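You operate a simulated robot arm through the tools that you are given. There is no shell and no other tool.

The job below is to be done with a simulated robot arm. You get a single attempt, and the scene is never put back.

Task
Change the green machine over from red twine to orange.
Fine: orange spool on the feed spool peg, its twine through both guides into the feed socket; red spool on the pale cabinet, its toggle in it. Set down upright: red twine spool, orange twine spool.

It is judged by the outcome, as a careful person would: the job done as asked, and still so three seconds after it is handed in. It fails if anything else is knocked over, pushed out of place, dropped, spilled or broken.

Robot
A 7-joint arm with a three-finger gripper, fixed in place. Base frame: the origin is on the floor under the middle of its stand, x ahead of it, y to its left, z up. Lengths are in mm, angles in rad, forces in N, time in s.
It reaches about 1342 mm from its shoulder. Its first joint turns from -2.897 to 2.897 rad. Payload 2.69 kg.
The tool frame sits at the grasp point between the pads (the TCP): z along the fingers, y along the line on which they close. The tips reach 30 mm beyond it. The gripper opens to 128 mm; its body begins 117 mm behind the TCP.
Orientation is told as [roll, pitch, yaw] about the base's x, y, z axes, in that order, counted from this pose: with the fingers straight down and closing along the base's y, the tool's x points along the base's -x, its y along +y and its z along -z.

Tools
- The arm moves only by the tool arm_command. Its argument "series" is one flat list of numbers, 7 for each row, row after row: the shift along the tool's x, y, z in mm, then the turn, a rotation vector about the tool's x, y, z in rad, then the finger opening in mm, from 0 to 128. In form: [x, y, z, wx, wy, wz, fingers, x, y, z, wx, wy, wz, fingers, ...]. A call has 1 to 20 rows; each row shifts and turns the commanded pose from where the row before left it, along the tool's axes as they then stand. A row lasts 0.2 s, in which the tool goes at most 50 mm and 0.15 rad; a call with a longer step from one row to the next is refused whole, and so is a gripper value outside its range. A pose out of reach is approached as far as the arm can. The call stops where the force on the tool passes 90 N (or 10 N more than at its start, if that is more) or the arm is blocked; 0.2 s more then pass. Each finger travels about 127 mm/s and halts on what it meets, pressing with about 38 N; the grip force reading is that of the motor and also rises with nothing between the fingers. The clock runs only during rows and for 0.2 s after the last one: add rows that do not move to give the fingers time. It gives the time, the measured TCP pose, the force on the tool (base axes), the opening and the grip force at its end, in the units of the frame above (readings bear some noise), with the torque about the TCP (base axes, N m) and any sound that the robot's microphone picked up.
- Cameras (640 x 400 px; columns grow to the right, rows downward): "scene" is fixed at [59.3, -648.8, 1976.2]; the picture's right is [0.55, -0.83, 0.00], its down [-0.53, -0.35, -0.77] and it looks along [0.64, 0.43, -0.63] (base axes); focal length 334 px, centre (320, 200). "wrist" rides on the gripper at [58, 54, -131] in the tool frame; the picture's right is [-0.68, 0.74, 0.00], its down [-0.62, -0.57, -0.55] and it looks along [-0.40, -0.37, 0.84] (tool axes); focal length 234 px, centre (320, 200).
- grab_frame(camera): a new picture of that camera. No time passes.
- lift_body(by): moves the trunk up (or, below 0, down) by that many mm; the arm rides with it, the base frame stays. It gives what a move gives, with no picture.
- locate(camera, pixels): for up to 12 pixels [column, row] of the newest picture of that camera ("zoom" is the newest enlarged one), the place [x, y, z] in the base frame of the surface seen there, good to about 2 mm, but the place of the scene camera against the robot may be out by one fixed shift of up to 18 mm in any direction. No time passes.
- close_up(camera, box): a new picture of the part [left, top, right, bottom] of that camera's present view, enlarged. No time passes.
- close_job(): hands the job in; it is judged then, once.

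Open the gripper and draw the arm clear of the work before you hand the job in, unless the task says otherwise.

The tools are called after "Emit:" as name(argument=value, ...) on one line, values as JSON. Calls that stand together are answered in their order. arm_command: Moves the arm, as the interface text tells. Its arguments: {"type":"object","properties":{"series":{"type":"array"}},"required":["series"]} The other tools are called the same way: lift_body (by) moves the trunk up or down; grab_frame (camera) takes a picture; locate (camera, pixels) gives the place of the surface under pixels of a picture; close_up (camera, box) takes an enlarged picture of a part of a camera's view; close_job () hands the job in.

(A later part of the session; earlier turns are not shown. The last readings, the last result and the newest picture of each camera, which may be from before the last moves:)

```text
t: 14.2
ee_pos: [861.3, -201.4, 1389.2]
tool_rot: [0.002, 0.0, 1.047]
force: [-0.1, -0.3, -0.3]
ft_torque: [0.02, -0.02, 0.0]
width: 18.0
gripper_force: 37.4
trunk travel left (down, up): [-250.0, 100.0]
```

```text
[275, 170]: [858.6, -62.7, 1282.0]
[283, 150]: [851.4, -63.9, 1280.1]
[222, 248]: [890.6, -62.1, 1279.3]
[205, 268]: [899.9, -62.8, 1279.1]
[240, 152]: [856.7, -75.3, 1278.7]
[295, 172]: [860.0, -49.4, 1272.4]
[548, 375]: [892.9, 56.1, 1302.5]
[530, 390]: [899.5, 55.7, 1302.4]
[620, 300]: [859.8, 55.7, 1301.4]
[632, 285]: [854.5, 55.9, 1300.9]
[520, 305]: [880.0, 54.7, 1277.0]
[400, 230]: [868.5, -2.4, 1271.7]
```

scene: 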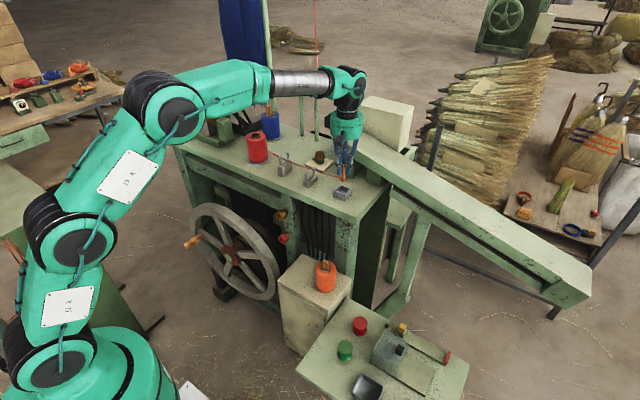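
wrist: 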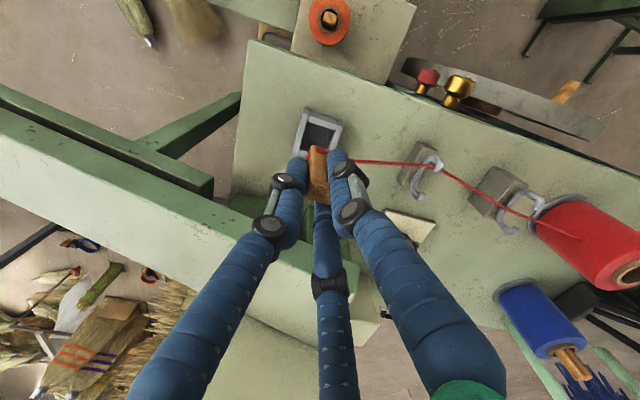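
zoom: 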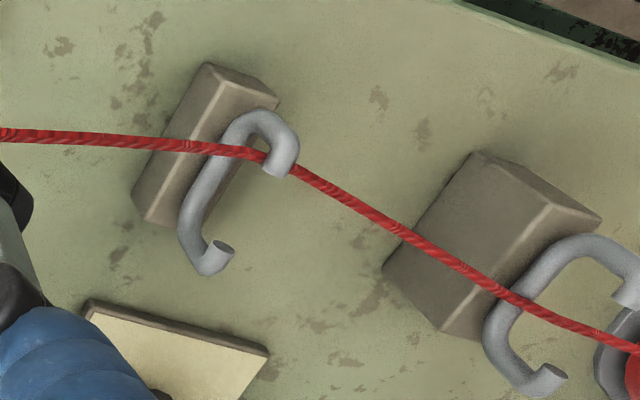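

The gap between tips is x≈861–888 on both guides. I hold still for about a second so any swing settles, then look again.

Emit:
arm_command(series=[0, 0, 0, 0, 0, 0, 5, 0, 0, 0, 0, 0, 0, 5, 0, 0, 0, 0, 0, 0, 5, 0, 0, 0, 0, 0, 0, 5, 0, 0, 0, 0, 0, 0, 5])

Emit:
close_up(camera="wrist", box=[310, 120, 490, 220])

Emit:
locate(camera="zoom", pixels=[[215, 145], [250, 147], [300, 150], [340, 158], [385, 165], [410, 170], [450, 200], [500, 225], [560, 260], [620, 290]])

```text
t: 15.4
ee_pos: [861.2, -201.1, 1391.0]
tool_rot: [0.0, -0.001, 1.048]
force: [-0.6, 0.2, 0.2]
ft_torque: [-0.01, 0.0, -0.04]
width: 18.2
gripper_force: 38.3
trunk travel left (down, up): [-250.0, 100.0]
```

```text
3.56 times, centred on (400, 170) of wrist
```

zoom: 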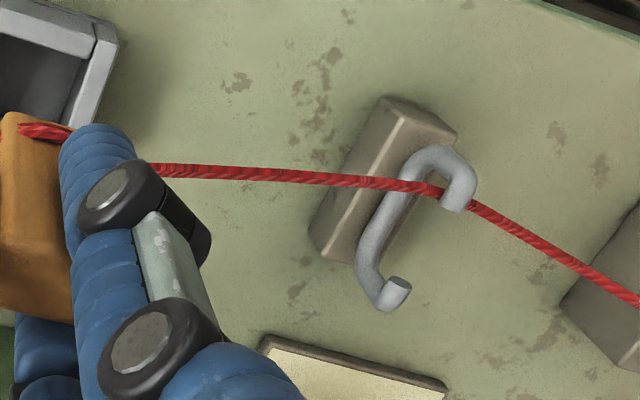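

```text
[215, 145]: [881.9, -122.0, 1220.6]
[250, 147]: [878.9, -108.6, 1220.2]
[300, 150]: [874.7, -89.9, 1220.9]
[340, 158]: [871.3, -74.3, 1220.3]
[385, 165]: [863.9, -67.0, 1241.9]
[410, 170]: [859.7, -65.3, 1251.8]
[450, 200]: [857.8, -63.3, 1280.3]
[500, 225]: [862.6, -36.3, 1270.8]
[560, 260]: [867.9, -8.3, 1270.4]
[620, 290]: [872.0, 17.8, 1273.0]
```

The twine leaves the toggle on its −x side now and lies under the front tip. I shift the toggle back +7 mm in x (a middle value) and lift 30 mm, then check.

Emit:
arm_command(series=[-1.75, -3, 0, 0, 0, 0, 5, -1.75, -3, 0, 0, 0, 0, 5, 0, 0, 0, 0, 0, 0, 5, 0, 0, 0, 0, 0, 0, 5, 0, 0, 0, 0, 0, 0, 5])

Emit:
close_up(camera="wrist", box=[340, 120, 520, 220])

Emit:
close_up(camera="scene", box=[280, 140, 340, 190])

```text
t: 16.6
ee_pos: [867.0, -200.2, 1389.8]
tool_rot: [0.001, -0.001, 1.047]
force: [0.0, 0.4, 0.3]
ft_torque: [0.01, 0.02, 0.0]
width: 17.7
gripper_force: 37.9
trunk travel left (down, up): [-250.0, 100.0]
```

```text
3.56 times, centred on (430, 170) of wrist
```

zoom: 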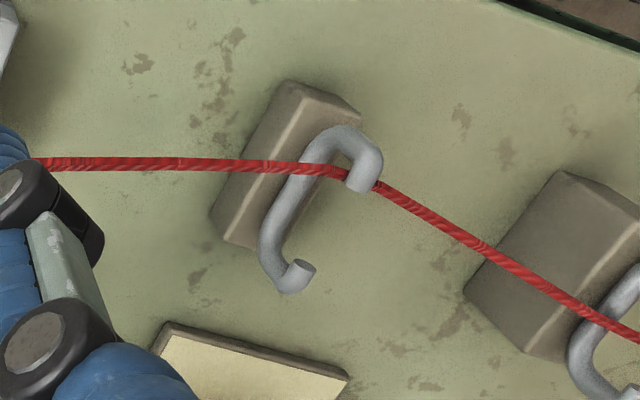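

```text
8.00 times, centred on (310, 165) of scene
```

zoom: 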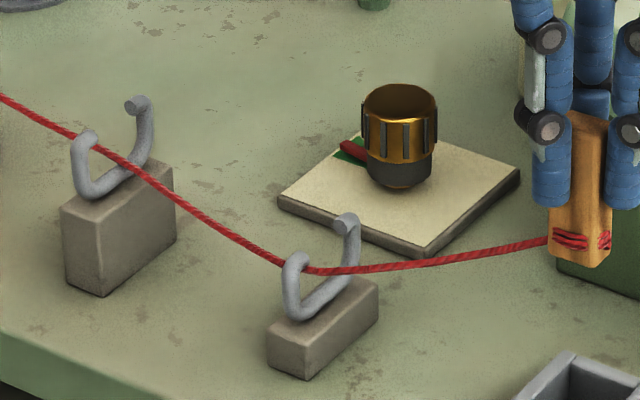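

It's still snug under the front tip, so I move the toggle further +x by 11 mm while slack.

Emit:
arm_command(series=[-2.75, -4.75, 0, 0, 0, 0, 5, -2.75, -4.75, 0, 0, 0, 0, 5, 0, 0, 0, 0, 0, 0, 5, 0, 0, 0, 0, 0, 0, 5, 0, 0, 0, 0, 0, 0, 5])

Emit:
close_up(camera="wrist", box=[340, 120, 520, 220])

Emit:
close_up(camera="scene", box=[280, 140, 340, 190])

```text
t: 17.8
ee_pos: [878.7, -201.0, 1389.9]
tool_rot: [0.001, -0.001, 1.047]
force: [-0.1, -0.1, -0.7]
ft_torque: [-0.03, 0.01, 0.0]
width: 17.7
gripper_force: 37.7
trunk travel left (down, up): [-250.0, 100.0]
```

```text
3.56 times, centred on (430, 170) of wrist
```

zoom: 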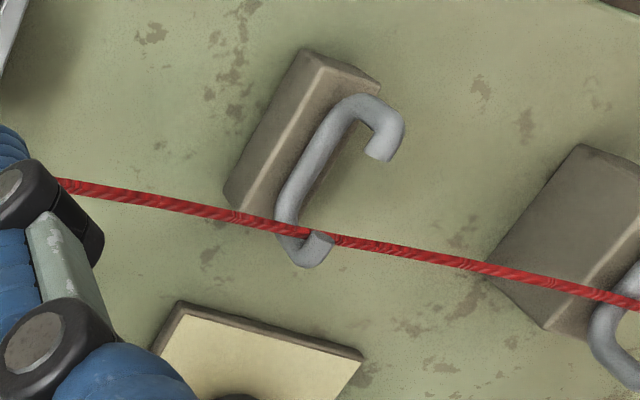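

```text
8.00 times, centred on (310, 165) of scene
```

zoom: 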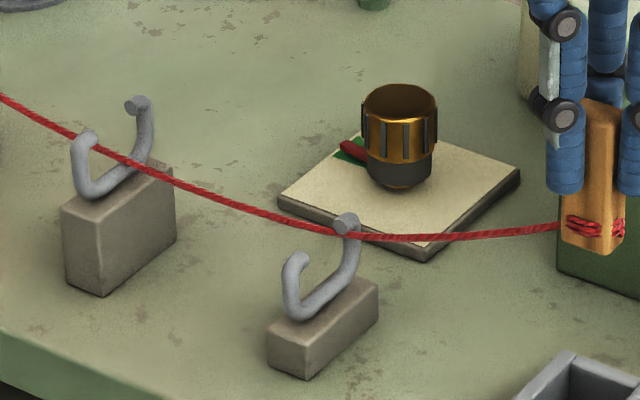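

It swung to the rear tip; the right value lies between. I move back −5 mm in x and check.

Emit:
arm_command(series=[1.25, 2.2, 0, 0, 0, 0, 5, 1.25, 2.2, 0, 0, 0, 0, 5, 0, 0, 0, 0, 0, 0, 5, 0, 0, 0, 0, 0, 0, 5, 0, 0, 0, 0, 0, 0, 5])

Emit:
close_up(camera="wrist", box=[340, 120, 520, 220])

Emit:
close_up(camera="scene", box=[280, 140, 340, 190])

```text
t: 19.0
ee_pos: [874.1, -200.0, 1389.0]
tool_rot: [0.0, 0.001, 1.049]
force: [0.0, 0.1, -0.1]
ft_torque: [-0.01, 0.0, -0.01]
width: 18.0
gripper_force: 37.7
trunk travel left (down, up): [-250.0, 100.0]
```

```text
3.56 times, centred on (430, 170) of wrist
```

zoom: 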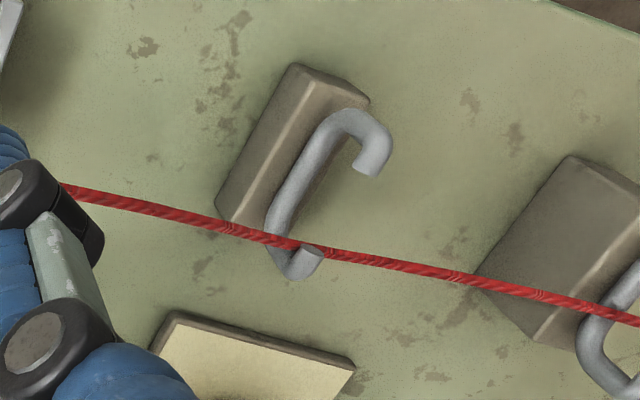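

```text
8.00 times, centred on (310, 165) of scene
```

zoom: 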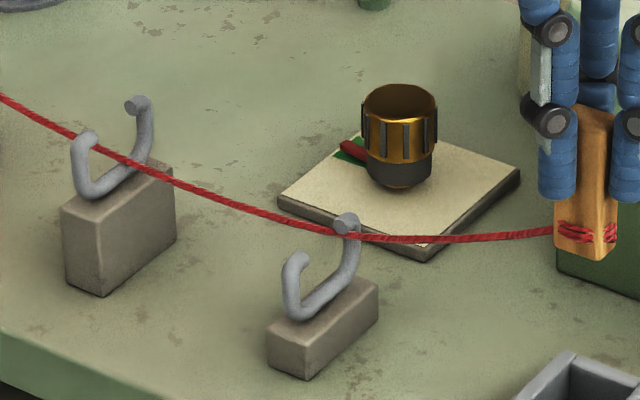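

The twine is being pressed up against the tips because it's nearly taut. I lower 60 mm to let it drop into the hook, set x≈869, and check where it lies.

Emit:
arm_command(series=[0, 0, 20, 0, 0, 0, 5, 0, 0, 20, 0, 0, 0, 5, 1.25, 2.2, 20, 0, 0, 0, 5, 1.25, 2.2, 0, 0, 0, 0, 5, 0, 0, 0, 0, 0, 0, 5, 0, 0, 0, 0, 0, 0, 5, 0, 0, 0, 0, 0, 0, 5])

Emit:
grab_frame(camera="wrist")

Emit:
close_up(camera="wrist", box=[340, 120, 520, 240])

Emit:
close_up(camera="scene", box=[280, 140, 340, 190])

```text
t: 20.6
ee_pos: [868.8, -199.6, 1329.1]
tool_rot: [-0.001, -0.002, 1.047]
force: [-0.1, -0.7, -0.3]
ft_torque: [0.0, -0.01, -0.02]
width: 17.8
gripper_force: 38.1
trunk travel left (down, up): [-250.0, 100.0]
```

```text
taken
```

wrist: 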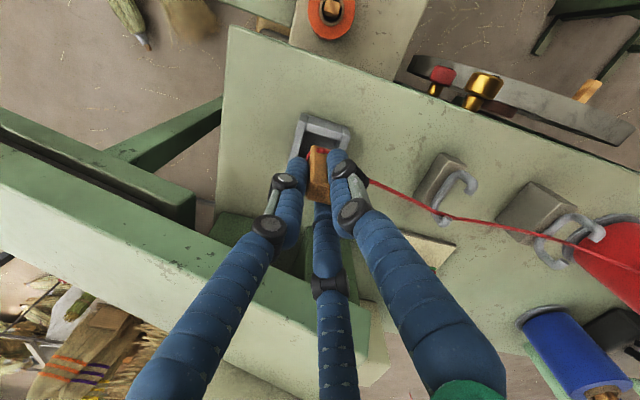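

```text
3.33 times, centred on (430, 180) of wrist
```

zoom: 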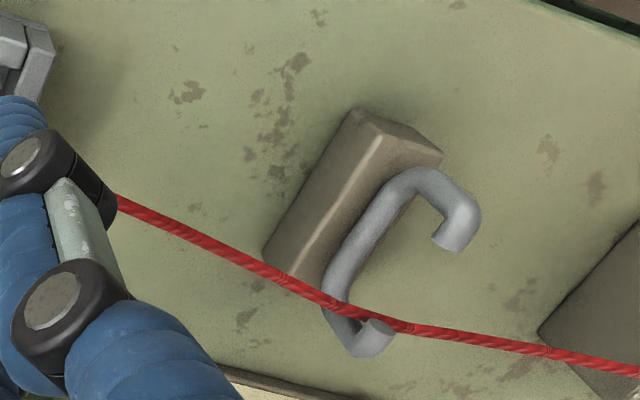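

```text
8.00 times, centred on (310, 165) of scene
```

zoom: 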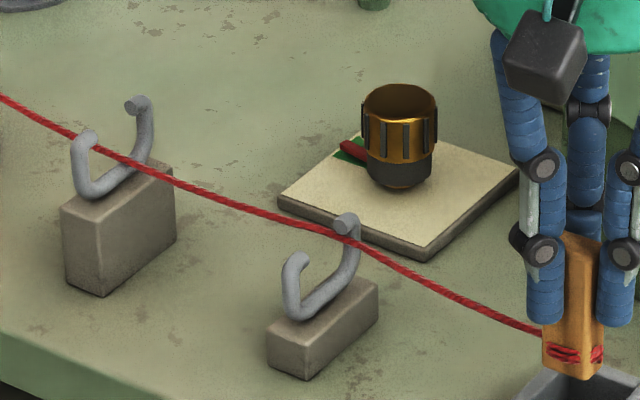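

I zoom tightly on guide 2 to see exactly how the twine sits at the rear tip.

Emit:
close_up(camera="wrist", box=[410, 180, 480, 235])

Emit:
locate(camera="zoom", pixels=[[100, 130], [180, 178], [215, 195], [245, 210], [300, 232], [350, 245], [450, 260], [270, 235], [240, 250], [280, 225], [400, 90], [390, 130]])

Emit:
close_up(camera="scene", box=[295, 155, 330, 185])

```text
7.27 times, centred on (445, 208) of wrist
```

zoom: 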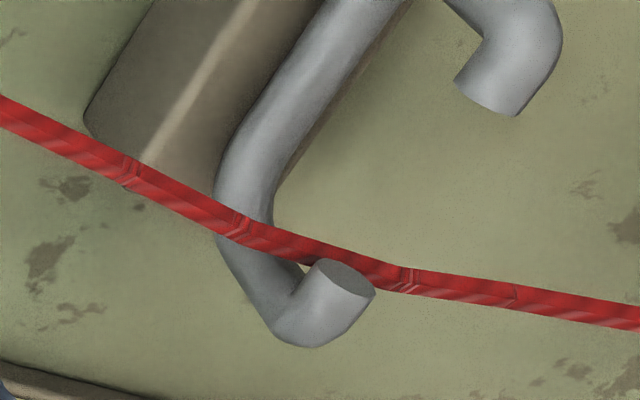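

```text
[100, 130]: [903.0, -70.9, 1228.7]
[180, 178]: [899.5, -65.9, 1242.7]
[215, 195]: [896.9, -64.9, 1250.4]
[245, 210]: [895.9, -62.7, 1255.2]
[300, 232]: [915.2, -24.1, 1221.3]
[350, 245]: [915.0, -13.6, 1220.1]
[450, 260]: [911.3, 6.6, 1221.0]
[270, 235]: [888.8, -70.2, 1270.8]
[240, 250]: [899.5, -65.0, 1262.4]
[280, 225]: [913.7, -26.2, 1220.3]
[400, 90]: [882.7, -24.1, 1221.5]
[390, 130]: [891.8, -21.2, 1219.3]
```

```text
13.33 times, centred on (312, 170) of scene
```

zoom: 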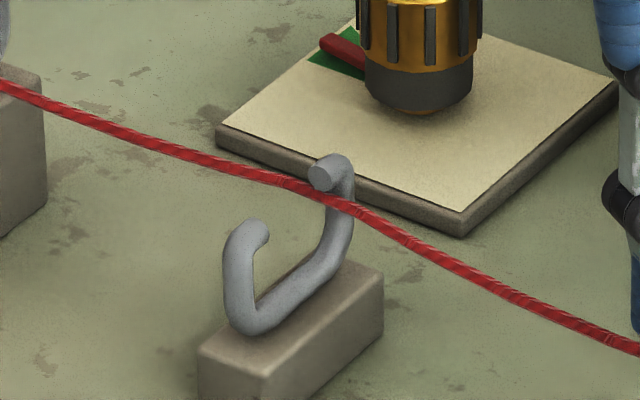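

The twine is at (889,−70,1271), just inside the rear tip. I bring the toggle closer to guide 2 (y≈−125), where its x controls the twine better, aiming at mid-gap, keeping low.

Emit:
arm_command(series=[0, 0, -10, 0, 0, 0, 5, -15.2, 13.0, 0, 0, 0, 0, 5, -15.2, 13.0, 0, 0, 0, 0, 5, -15.2, 13.0, 0, 0, 0, 0, 5, -15.2, 13.0, 0, 0, 0, 0, 5, 0, 0, 0, 0, 0, 0, 5, 0, 0, 0, 0, 0, 0, 5])

Emit:
grab_frame(camera="wrist")

Emit:
close_up(camera="scene", box=[270, 140, 350, 195])

Emit:
close_up(camera="wrist", box=[320, 120, 480, 220])

```text
t: 22.2
ee_pos: [852.8, -122.3, 1338.8]
tool_rot: [-0.001, 0.001, 1.048]
force: [0.0, -0.1, -0.6]
ft_torque: [0.05, 0.03, 0.01]
width: 17.7
gripper_force: 38.3
trunk travel left (down, up): [-250.0, 100.0]
```

```text
taken
```

wrist: 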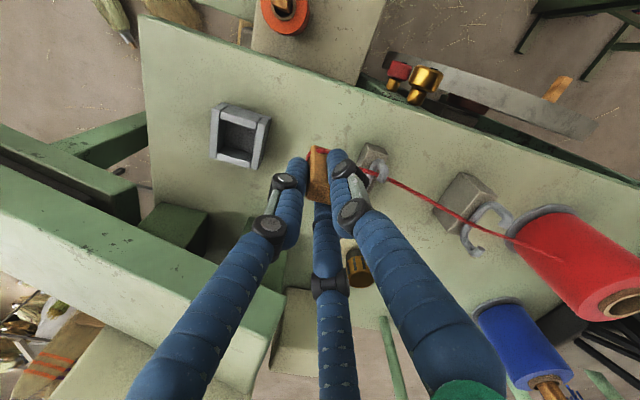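

```text
7.27 times, centred on (310, 168) of scene
```

zoom: 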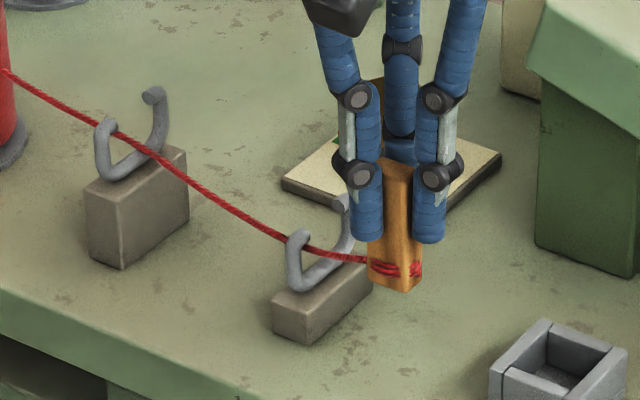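

```text
4.00 times, centred on (400, 170) of wrist
```

zoom: 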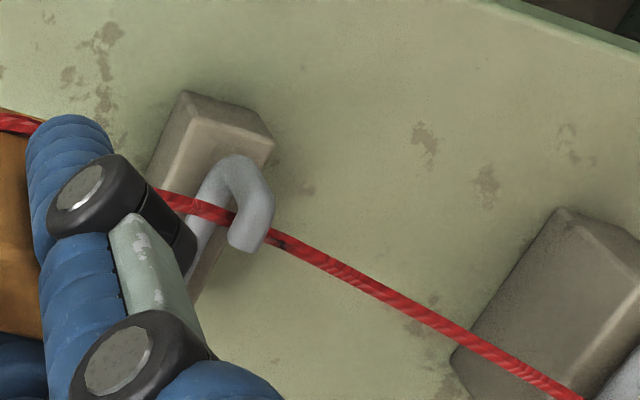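

I overshot to x≈853 and the twine sits at the front tip. I shift +x by 19 mm to bring it to the middle of guide 2's gap.

Emit:
arm_command(series=[-3.2, -5.5, 0, 0, 0, 0, 5, -3.2, -5.5, 0, 0, 0, 0, 5, -3.2, -5.5, 0, 0, 0, 0, 5, 0, 0, 0, 0, 0, 0, 5, 0, 0, 0, 0, 0, 0, 5])

Emit:
close_up(camera="scene", box=[270, 140, 350, 195])

Emit:
close_up(camera="wrist", box=[320, 120, 480, 220])

```text
t: 23.4
ee_pos: [872.4, -121.2, 1340.3]
tool_rot: [0.001, 0.001, 1.047]
force: [0.3, 0.9, 0.5]
ft_torque: [0.02, -0.01, -0.03]
width: 17.6
gripper_force: 37.9
trunk travel left (down, up): [-250.0, 100.0]
```

```text
7.27 times, centred on (310, 168) of scene
```

zoom: 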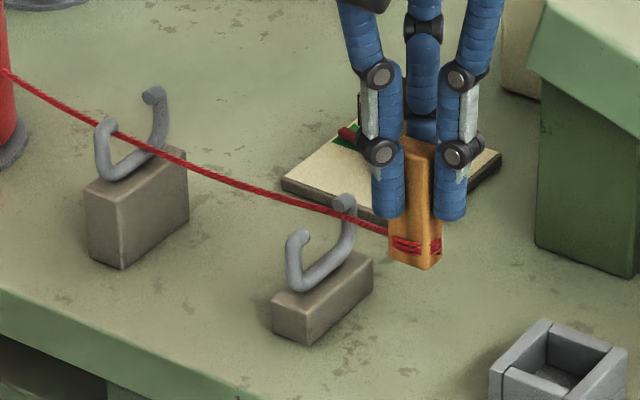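

```text
4.00 times, centred on (400, 170) of wrist
```

zoom: 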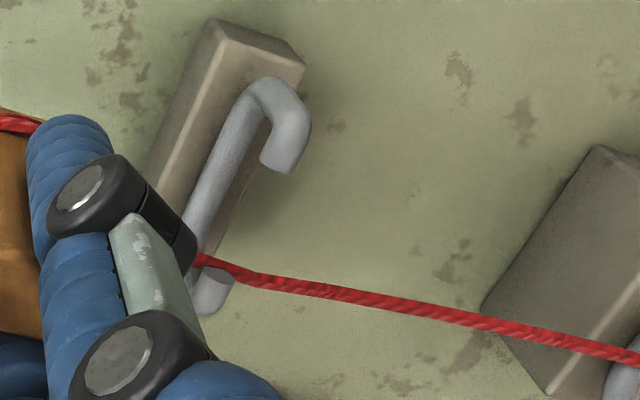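

I zoom further on guide 2 in both views to judge whether the twine is over or under the rear tip now.

Emit:
close_up(camera="scene", box=[298, 158, 328, 184])

Emit:
close_up(camera="wrist", box=[355, 170, 415, 210])

Emit:
locate(camera="zoom", pixels=[[240, 215], [270, 225], [300, 235], [350, 250], [400, 262], [280, 260], [290, 290], [450, 272], [520, 285]])

```text
15.38 times, centred on (313, 171) of scene
```

zoom: 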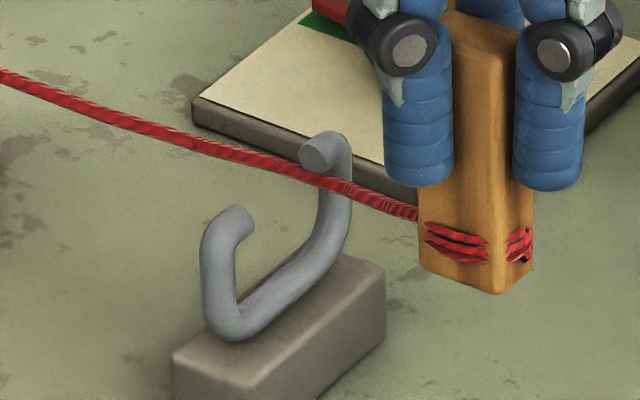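

```text
10.00 times, centred on (385, 190) of wrist
```

zoom: 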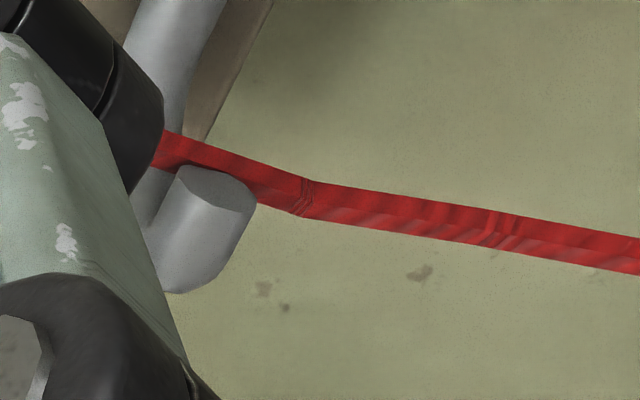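

```text
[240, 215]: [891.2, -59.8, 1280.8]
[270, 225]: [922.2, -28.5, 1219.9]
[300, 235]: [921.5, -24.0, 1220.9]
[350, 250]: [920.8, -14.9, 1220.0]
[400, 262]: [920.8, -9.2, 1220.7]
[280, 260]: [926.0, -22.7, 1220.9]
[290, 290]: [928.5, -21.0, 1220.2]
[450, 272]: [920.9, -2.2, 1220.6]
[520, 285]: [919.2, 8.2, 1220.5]
```

Emit:
locate(camera="zoom", pixels=[[185, 150], [240, 172], [270, 183], [330, 200], [400, 212], [460, 225], [560, 245], [620, 255], [215, 190], [225, 230]])

Emit:
locate(camera="wrist", pixels=[[317, 150], [322, 152], [318, 190], [310, 190], [325, 190], [380, 186], [420, 196]])

```text
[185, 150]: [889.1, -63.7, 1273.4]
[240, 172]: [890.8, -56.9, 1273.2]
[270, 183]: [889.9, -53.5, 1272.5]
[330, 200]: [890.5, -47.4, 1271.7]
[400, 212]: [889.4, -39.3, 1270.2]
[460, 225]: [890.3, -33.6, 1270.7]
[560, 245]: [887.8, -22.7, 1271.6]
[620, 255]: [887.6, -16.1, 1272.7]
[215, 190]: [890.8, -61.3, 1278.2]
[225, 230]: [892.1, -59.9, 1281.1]
```

```text
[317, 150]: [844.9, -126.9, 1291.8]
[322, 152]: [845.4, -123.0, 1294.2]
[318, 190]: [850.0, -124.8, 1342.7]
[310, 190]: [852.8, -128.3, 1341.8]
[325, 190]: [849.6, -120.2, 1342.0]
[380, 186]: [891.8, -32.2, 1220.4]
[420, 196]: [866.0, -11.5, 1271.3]
```

The twine is slack and bulges to x≈890 under the rear tip. I'll tension it by raising at y≈−200 first, then slide toward −x under tension so it slips off the tip end and pops up through the gap.

Emit:
arm_command(series=[17.1, -9.9, -35, 0, 0, 0, 5, 17.1, -9.9, -35, 0, 0, 0, 5, 17.1, -9.9, -35, 0, 0, 0, 5, 17.1, -9.9, -35, 0, 0, 0, 5, 0, 0, -20, 0, 0, 0, 5, 0, 0, 0, 0, 0, 0, 5, 3, 5.2, 0, 0, 0, 0, 5, 3, 5.2, 0, 0, 0, 0, 5, 0, 0, 0, 0, 0, 0, 5])

Emit:
grab_frame(camera="wrist")

Emit:
close_up(camera="scene", box=[250, 110, 370, 190])

Emit:
close_up(camera="wrist", box=[340, 100, 500, 200])

```text
t: 25.4
ee_pos: [862.1, -199.6, 1498.8]
tool_rot: [-0.001, 0.0, 1.046]
force: [0.7, -1.1, 0.2]
ft_torque: [-0.01, -0.03, -0.02]
width: 17.9
gripper_force: 37.8
trunk travel left (down, up): [-250.0, 100.0]
```

```text
taken
```

wrist: 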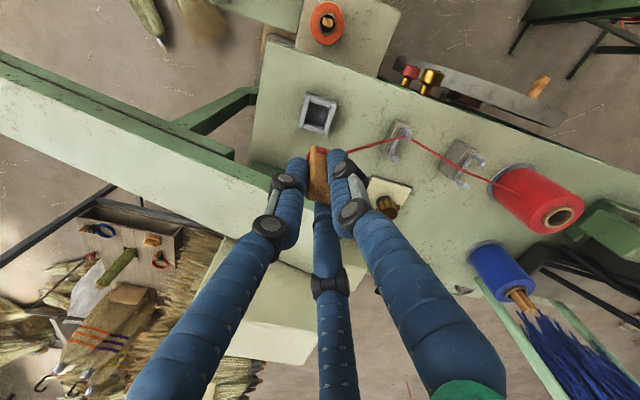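

```text
5.00 times, centred on (310, 150) of scene
```

zoom: 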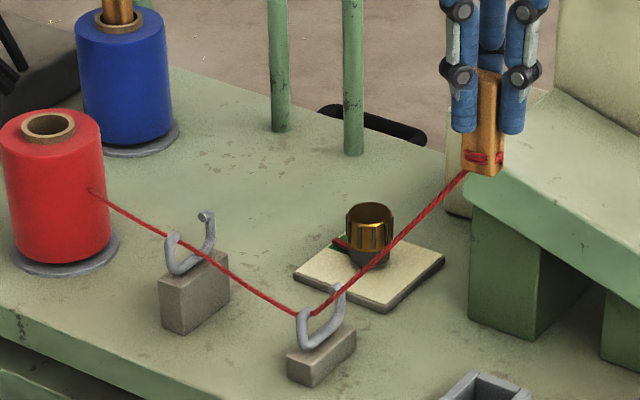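

```text
4.00 times, centred on (420, 150) of wrist
```

zoom: 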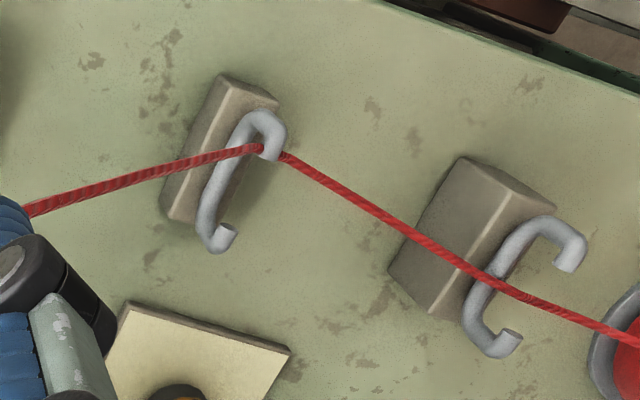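

The twine flipped to the front hook, since it's pressed upward there. I'll instead pull it straight and low: toggle beyond the table's end at y≈−300 and down, so the tensioned line sits mid-gap below the tips, then raise. First I verify the table's end.

Emit:
locate(camera="wrist", pixels=[[270, 60], [258, 110], [253, 150], [300, 60], [200, 100], [180, 130], [230, 60], [120, 90]])

Emit:
arm_command(series=[22.2, -11.6, 24.8, 0, 0, 0, 5, 22.2, -11.6, 24.8, 0, 0, 0, 5, 22.2, -11.6, 24.8, 0, 0, 0, 5, 22.2, -11.6, 24.8, 0, 0, 0, 5, 0, 0, 0, 0, 0, 0, 5])

Emit:
grab_frame(camera="scene")

Emit:
close_up(camera="scene", box=[250, 110, 400, 210])

```text
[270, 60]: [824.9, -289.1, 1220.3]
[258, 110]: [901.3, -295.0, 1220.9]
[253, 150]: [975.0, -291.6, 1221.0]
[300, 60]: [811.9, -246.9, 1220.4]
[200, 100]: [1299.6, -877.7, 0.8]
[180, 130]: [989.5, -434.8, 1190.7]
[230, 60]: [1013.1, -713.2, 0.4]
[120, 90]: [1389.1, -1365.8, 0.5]
```

```text
t: 26.6
ee_pos: [857.2, -300.9, 1401.5]
tool_rot: [-0.001, 0.001, 1.048]
force: [-0.5, -0.4, -1.4]
ft_torque: [0.04, 0.02, -0.02]
width: 17.5
gripper_force: 38.4
trunk travel left (down, up): [-250.0, 100.0]
```

```text
taken
```

scene: 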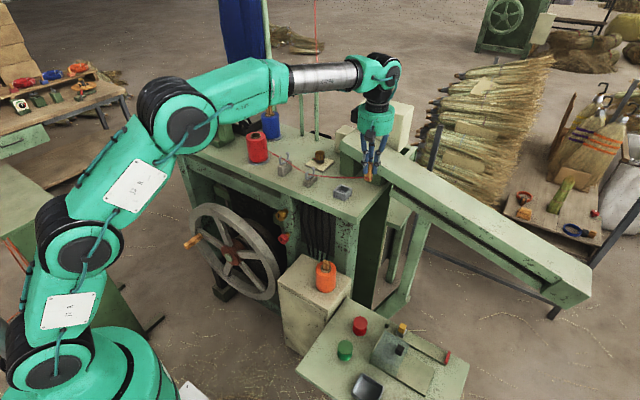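

```text
4.00 times, centred on (325, 160) of scene
```

zoom: 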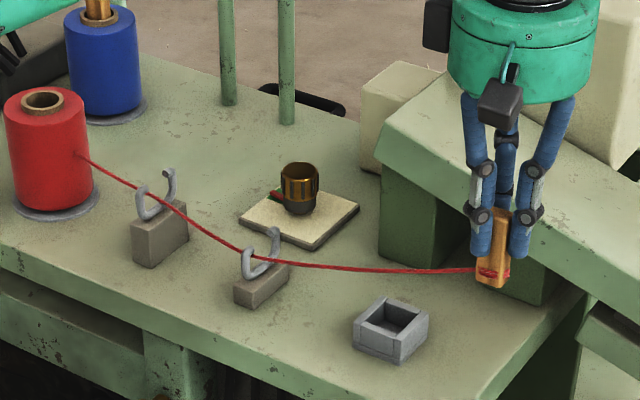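

The table ends at y≈−293 and its top is z≈1220.5. I lower here to TCP z≈1292 (toggle bottom ≈1230, clear of the table) and see where the twine lies.

Emit:
arm_command(series=[0, 0, 28, 0, 0, 0, 5, 0, 0, 28, 0, 0, 0, 5, 0, 0, 28, 0, 0, 0, 5, 0, 0, 25, 0, 0, 0, 5, 0, 0, 0, 0, 0, 0, 5, 0, 0, 0, 0, 0, 0, 5, 0, 0, 0, 0, 0, 0, 5])

Emit:
grab_frame(camera="wrist")

Emit:
close_up(camera="scene", box=[250, 110, 400, 210])

Emit:
close_up(camera="scene", box=[275, 145, 335, 190])

```text
t: 28.2
ee_pos: [855.5, -300.2, 1290.2]
tool_rot: [-0.001, 0.0, 1.048]
force: [0.2, 0.2, -0.5]
ft_torque: [-0.01, -0.03, 0.01]
width: 17.6
gripper_force: 38.2
trunk travel left (down, up): [-250.0, 100.0]
```

```text
taken
```

wrist: 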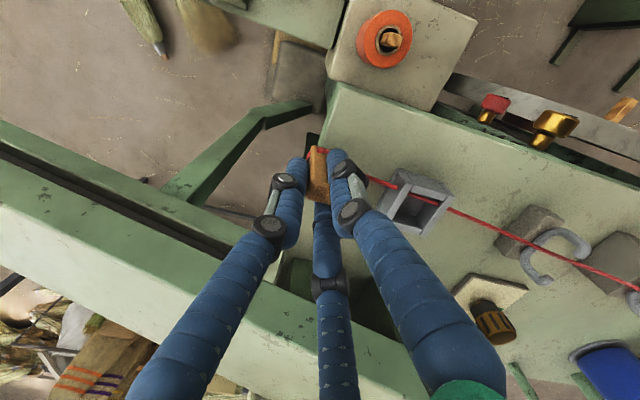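

```text
4.00 times, centred on (325, 160) of scene
```

zoom: 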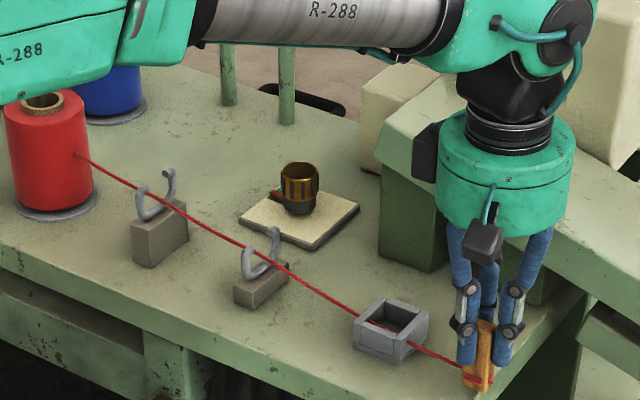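

```text
8.89 times, centred on (305, 168) of scene
```

zoom: 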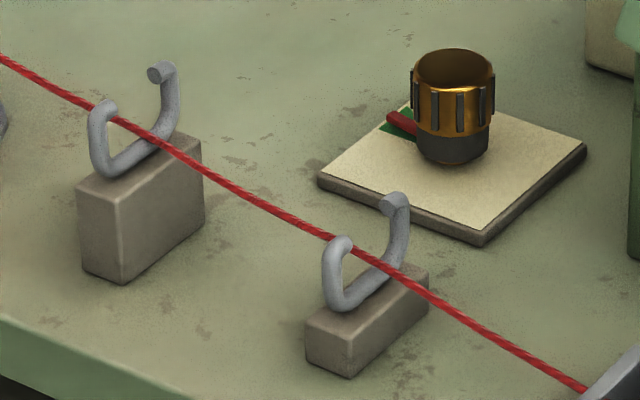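

The twine is now straight and low through both guides. I check its lateral position at guide 2 and guide 1.

Emit:
close_up(camera="wrist", box=[480, 190, 640, 310])

Emit:
locate(camera="zoom", pixels=[[60, 110], [130, 150], [200, 185], [240, 205], [300, 235], [380, 275], [440, 300], [520, 330], [240, 265], [380, 230]])

```text
3.33 times, centred on (560, 250) of wrist
```

zoom: 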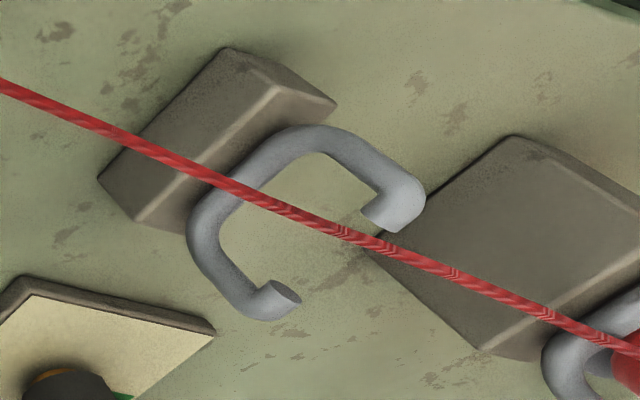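

```text
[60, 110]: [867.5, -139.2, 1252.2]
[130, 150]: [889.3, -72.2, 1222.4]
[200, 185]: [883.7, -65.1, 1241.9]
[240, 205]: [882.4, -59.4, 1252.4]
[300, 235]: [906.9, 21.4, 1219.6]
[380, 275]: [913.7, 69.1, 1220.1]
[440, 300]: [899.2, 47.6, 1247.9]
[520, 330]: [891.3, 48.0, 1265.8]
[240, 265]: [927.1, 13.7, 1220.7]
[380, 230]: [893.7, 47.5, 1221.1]
```

The twine is now centred (x≈872) in guide 2, below the tips. I raise straight up 100 mm and check before continuing.

Emit:
arm_command(series=[0, 0, -25, 0, 0, 0, 5, 0, 0, -25, 0, 0, 0, 5, 0, 0, -25, 0, 0, 0, 5, 0, 0, -25, 0, 0, 0, 5])

Emit:
close_up(camera="scene", box=[275, 145, 335, 190])

Emit:
grab_frame(camera="wrist")

Emit:
close_up(camera="wrist", box=[420, 150, 600, 260])

```text
t: 29.2
ee_pos: [856.7, -301.4, 1391.1]
tool_rot: [0.001, 0.0, 1.048]
force: [0.4, -0.4, -0.4]
ft_torque: [-0.02, 0.0, 0.0]
width: 17.8
gripper_force: 38.0
trunk travel left (down, up): [-250.0, 100.0]
```

```text
8.89 times, centred on (305, 168) of scene
```

zoom: 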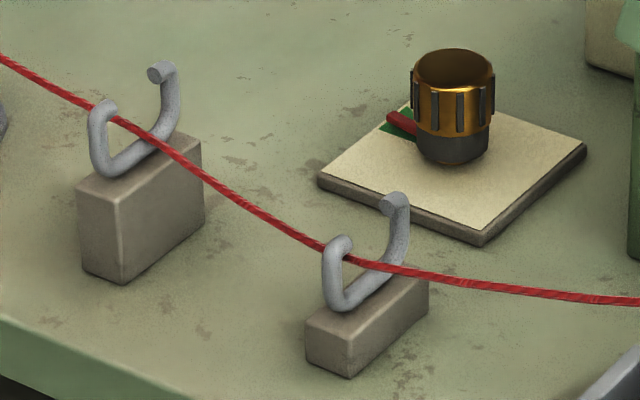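

```text
taken
```

wrist: 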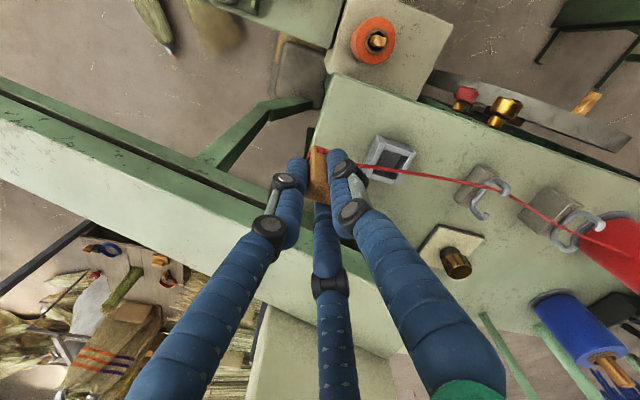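

```text
3.56 times, centred on (510, 205) of wrist
```

zoom: 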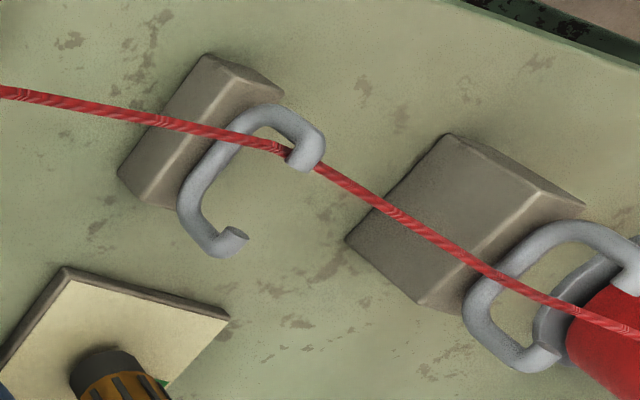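

It drifted to the front tip again, so the line needs to be a little more +x. I lower again, shift +8 mm in x and repeat, raising in smaller steps.

Emit:
arm_command(series=[0, 0, 25, 0, 0, 0, 5, 0, 0, 25, 0, 0, 0, 5, 0, 0, 25, 0, 0, 0, 5, 0, 0, 23, 0, 0, 0, 5, -2, -3.5, 0, 0, 0, 0, 5, -2, -3.5, 0, 0, 0, 0, 5, 0, 0, 0, 0, 0, 0, 5, 0, 0, 0, 0, 0, 0, 5, 0, 0, 0, 0, 0, 0, 5])

Emit:
grab_frame(camera="wrist")

Emit:
close_up(camera="wrist", box=[480, 190, 640, 310])

```text
t: 31.2
ee_pos: [863.9, -300.7, 1292.4]
tool_rot: [0.0, 0.0, 1.046]
force: [0.3, 0.5, 0.2]
ft_torque: [-0.03, 0.01, -0.02]
width: 17.7
gripper_force: 38.1
trunk travel left (down, up): [-250.0, 100.0]
```

```text
taken
```

wrist: 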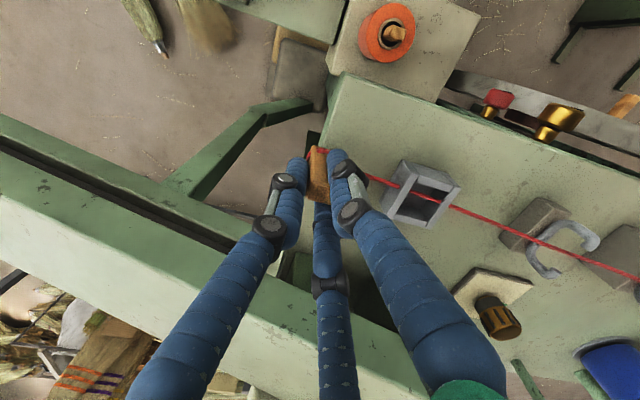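

```text
3.33 times, centred on (560, 250) of wrist
```

zoom: 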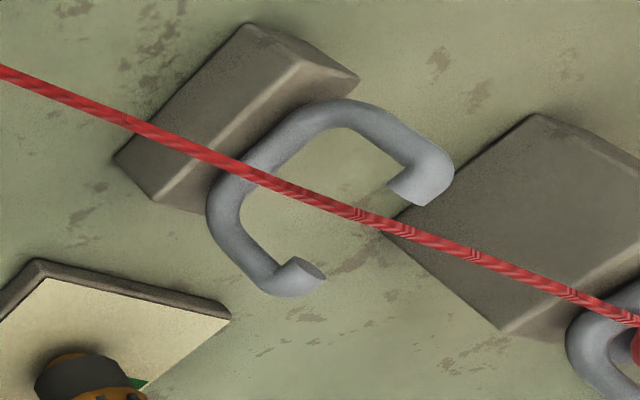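

Emit:
locate(camera="zoom", pixels=[[60, 92], [130, 124], [200, 154], [222, 164], [250, 176], [300, 197], [350, 216], [400, 234], [450, 250], [520, 278], [570, 296]])

Emit:
arm_command(series=[0, 0, -20, 0, 0, 0, 5, 0, 0, -20, 0, 0, 0, 5, 0, 0, -20, 0, 0, 0, 5])

Emit:
grab_frame(camera="wrist")

Emit:
close_up(camera="wrist", box=[450, 160, 630, 270])

Emit:
close_up(camera="scene", box=[275, 145, 335, 190])

```text
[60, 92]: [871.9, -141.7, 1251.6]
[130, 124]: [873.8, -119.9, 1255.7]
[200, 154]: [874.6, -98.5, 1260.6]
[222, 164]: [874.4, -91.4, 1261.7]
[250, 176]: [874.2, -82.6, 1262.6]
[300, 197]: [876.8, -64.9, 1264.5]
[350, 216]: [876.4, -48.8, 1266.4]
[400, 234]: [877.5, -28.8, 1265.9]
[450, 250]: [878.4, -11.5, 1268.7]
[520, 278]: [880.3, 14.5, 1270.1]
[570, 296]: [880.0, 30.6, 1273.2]
```

```text
t: 32.0
ee_pos: [864.3, -301.6, 1354.1]
tool_rot: [0.0, 0.0, 1.048]
force: [0.1, 0.3, 0.0]
ft_torque: [-0.02, 0.0, 0.02]
width: 17.7
gripper_force: 37.7
trunk travel left (down, up): [-250.0, 100.0]
```

```text
taken
```

wrist: 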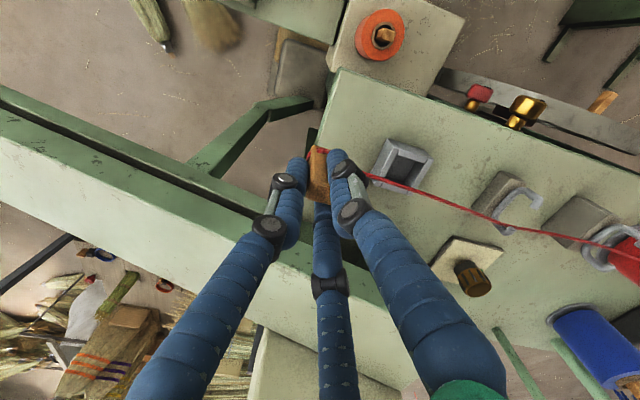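

```text
3.56 times, centred on (540, 215) of wrist
```

zoom: 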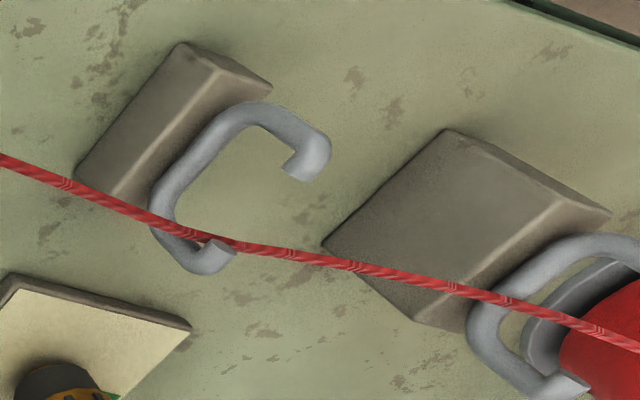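

```text
8.89 times, centred on (305, 168) of scene
```

zoom: 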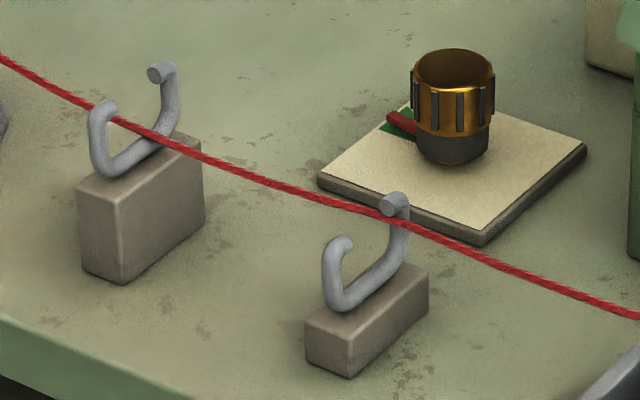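

I measure the twine's actual 3D position near guide 2 in the current state.

Emit:
close_up(camera="wrist", box=[480, 200, 540, 240])

Emit:
locate(camera="zoom", pixels=[[60, 140], [150, 180], [200, 200], [250, 220], [300, 240], [350, 255], [420, 268], [480, 278], [560, 290], [270, 255], [290, 275]])

Emit:
close_up(camera="scene", box=[298, 158, 328, 184])

```text
10.00 times, centred on (510, 220) of wrist
```

zoom: 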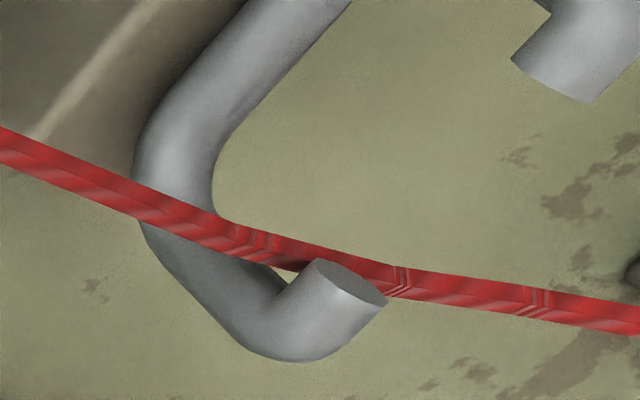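

```text
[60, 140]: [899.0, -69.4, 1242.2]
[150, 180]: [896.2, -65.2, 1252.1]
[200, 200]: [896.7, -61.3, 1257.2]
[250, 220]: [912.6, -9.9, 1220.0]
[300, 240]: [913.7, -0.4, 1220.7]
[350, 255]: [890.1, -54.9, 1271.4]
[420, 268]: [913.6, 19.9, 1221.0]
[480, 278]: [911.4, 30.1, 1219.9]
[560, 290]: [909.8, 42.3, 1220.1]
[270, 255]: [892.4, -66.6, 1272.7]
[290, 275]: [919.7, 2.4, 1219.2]
```

```text
15.38 times, centred on (313, 171) of scene
```

zoom: 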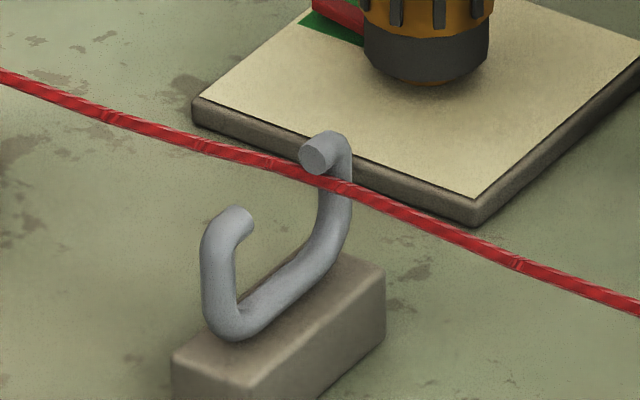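

Something drives the twine sideways as it rises. I'll repeat from the low centred position at x≈861 but in small 12 mm steps, measuring the twine at guide 2 each time.

Emit:
arm_command(series=[0, 0, 20, 0, 0, 0, 5, 0, 0, 20, 0, 0, 0, 5, 0.75, 1.3, 20, 0, 0, 0, 5, 0.75, 1.3, 0, 0, 0, 0, 5, 0, 0, 0, 0, 0, 0, 5, 0, 0, 0, 0, 0, 0, 5, 0, 0, -12, 0, 0, 0, 5, 0, 0, 0, 0, 0, 0, 5])

Emit:
grab_frame(camera="wrist")

Emit:
close_up(camera="wrist", box=[480, 190, 600, 270])

```text
t: 33.8
ee_pos: [863.3, -300.4, 1304.1]
tool_rot: [0.002, 0.0, 1.046]
force: [-0.3, 0.9, 0.4]
ft_torque: [-0.02, 0.0, -0.03]
width: 17.4
gripper_force: 37.9
trunk travel left (down, up): [-250.0, 100.0]
```

```text
taken
```

wrist: 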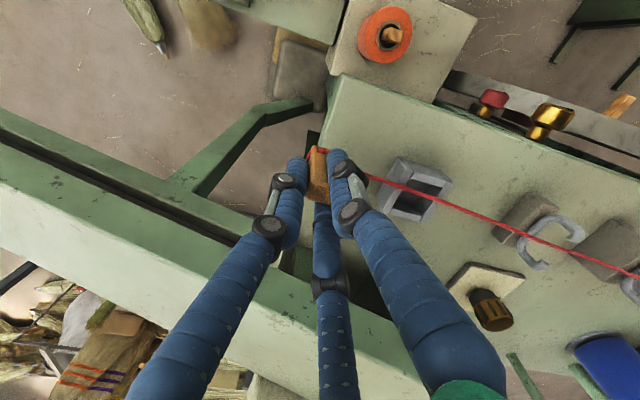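

```text
5.00 times, centred on (540, 230) of wrist
```

zoom: 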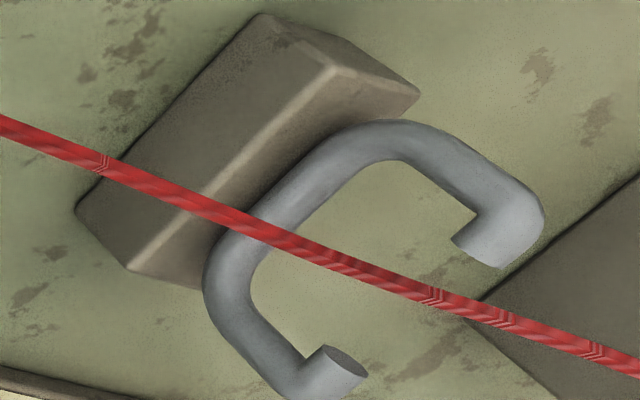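

Emit:
locate(camera="zoom", pixels=[[100, 162], [160, 188], [200, 206], [230, 219], [270, 236], [310, 252], [350, 268], [400, 286], [450, 304], [500, 320], [550, 338], [600, 354]])

Emit:
arm_command(series=[0, 0, -8, 0, 0, 0, 5, 0, 0, 0, 0, 0, 0, 5, 0, 0, 0, 0, 0, 0, 5])

Emit:
close_up(camera="wrist", box=[480, 190, 600, 270])

Emit:
locate(camera="zoom", pixels=[[160, 188], [200, 206], [230, 219], [270, 236], [310, 252], [350, 268], [400, 286], [450, 304]])

```text
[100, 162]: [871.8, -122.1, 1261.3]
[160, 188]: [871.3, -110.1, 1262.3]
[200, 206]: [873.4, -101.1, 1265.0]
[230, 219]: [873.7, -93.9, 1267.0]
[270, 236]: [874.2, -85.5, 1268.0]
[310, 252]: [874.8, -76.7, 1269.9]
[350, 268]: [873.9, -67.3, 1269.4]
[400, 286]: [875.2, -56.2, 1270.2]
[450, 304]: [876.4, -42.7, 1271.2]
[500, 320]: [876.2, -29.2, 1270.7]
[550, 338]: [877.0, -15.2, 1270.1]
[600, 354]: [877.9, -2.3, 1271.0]
```

```text
t: 34.6
ee_pos: [863.6, -299.7, 1312.9]
tool_rot: [-0.001, 0.0, 1.046]
force: [0.0, 0.0, -0.1]
ft_torque: [0.03, -0.02, 0.01]
width: 17.7
gripper_force: 38.7
trunk travel left (down, up): [-250.0, 100.0]
```

```text
5.00 times, centred on (540, 230) of wrist
```

zoom: 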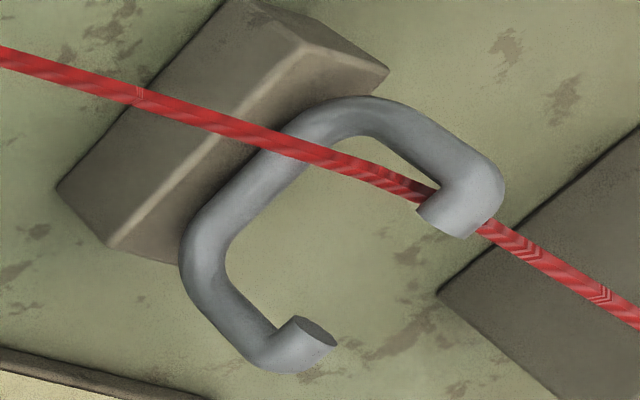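

```text
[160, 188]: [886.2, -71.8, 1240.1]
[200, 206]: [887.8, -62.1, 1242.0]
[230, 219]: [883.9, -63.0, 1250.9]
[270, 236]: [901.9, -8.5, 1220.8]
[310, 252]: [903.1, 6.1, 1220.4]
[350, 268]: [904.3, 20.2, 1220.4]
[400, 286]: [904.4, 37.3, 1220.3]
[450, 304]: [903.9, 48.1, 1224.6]
```

Raising just 8 mm made it buckle sideways: the twine has a little slack. I'll keep it taut instead: go low again, pull back toward −y, check it is centred, and then raise while continuing to pull −y.

Emit:
arm_command(series=[0, 0, 10, 0, 0, 0, 5, 0, 0, 11, 0, 0, 0, 5, 7.4, -3.8, 0, 0, 0, 0, 5, 7.4, -3.8, 0, 0, 0, 0, 5, 7.4, -3.8, 0, 0, 0, 0, 5, 0, 0, 0, 0, 0, 0, 5, 0, 0, 0, 0, 0, 0, 5])

Emit:
grab_frame(camera="wrist")

Emit:
close_up(camera="wrist", box=[500, 190, 640, 280])

Emit:
close_up(camera="scene", box=[250, 110, 400, 210])

```text
t: 36.2
ee_pos: [859.6, -326.0, 1291.2]
tool_rot: [0.0, -0.001, 1.045]
force: [0.4, -0.1, -0.9]
ft_torque: [0.01, 0.04, -0.02]
width: 17.8
gripper_force: 38.1
trunk travel left (down, up): [-250.0, 100.0]
```

```text
taken
```

wrist: 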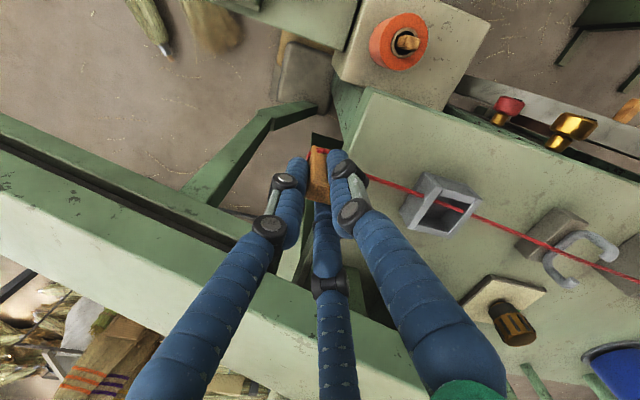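

```text
4.44 times, centred on (570, 235) of wrist
```

zoom: 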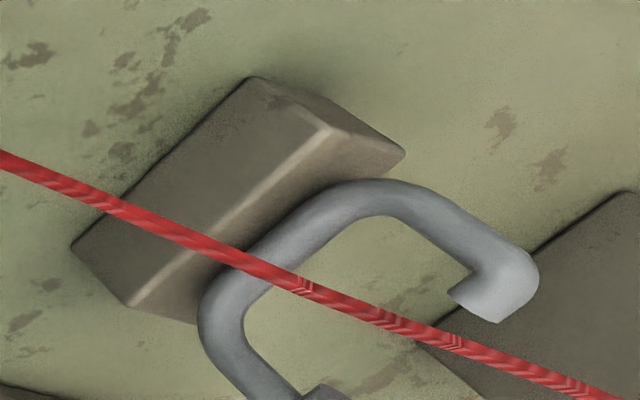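

```text
4.00 times, centred on (325, 160) of scene
```

zoom: 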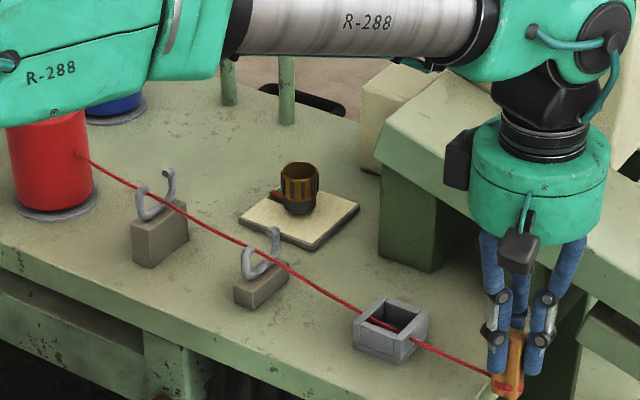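

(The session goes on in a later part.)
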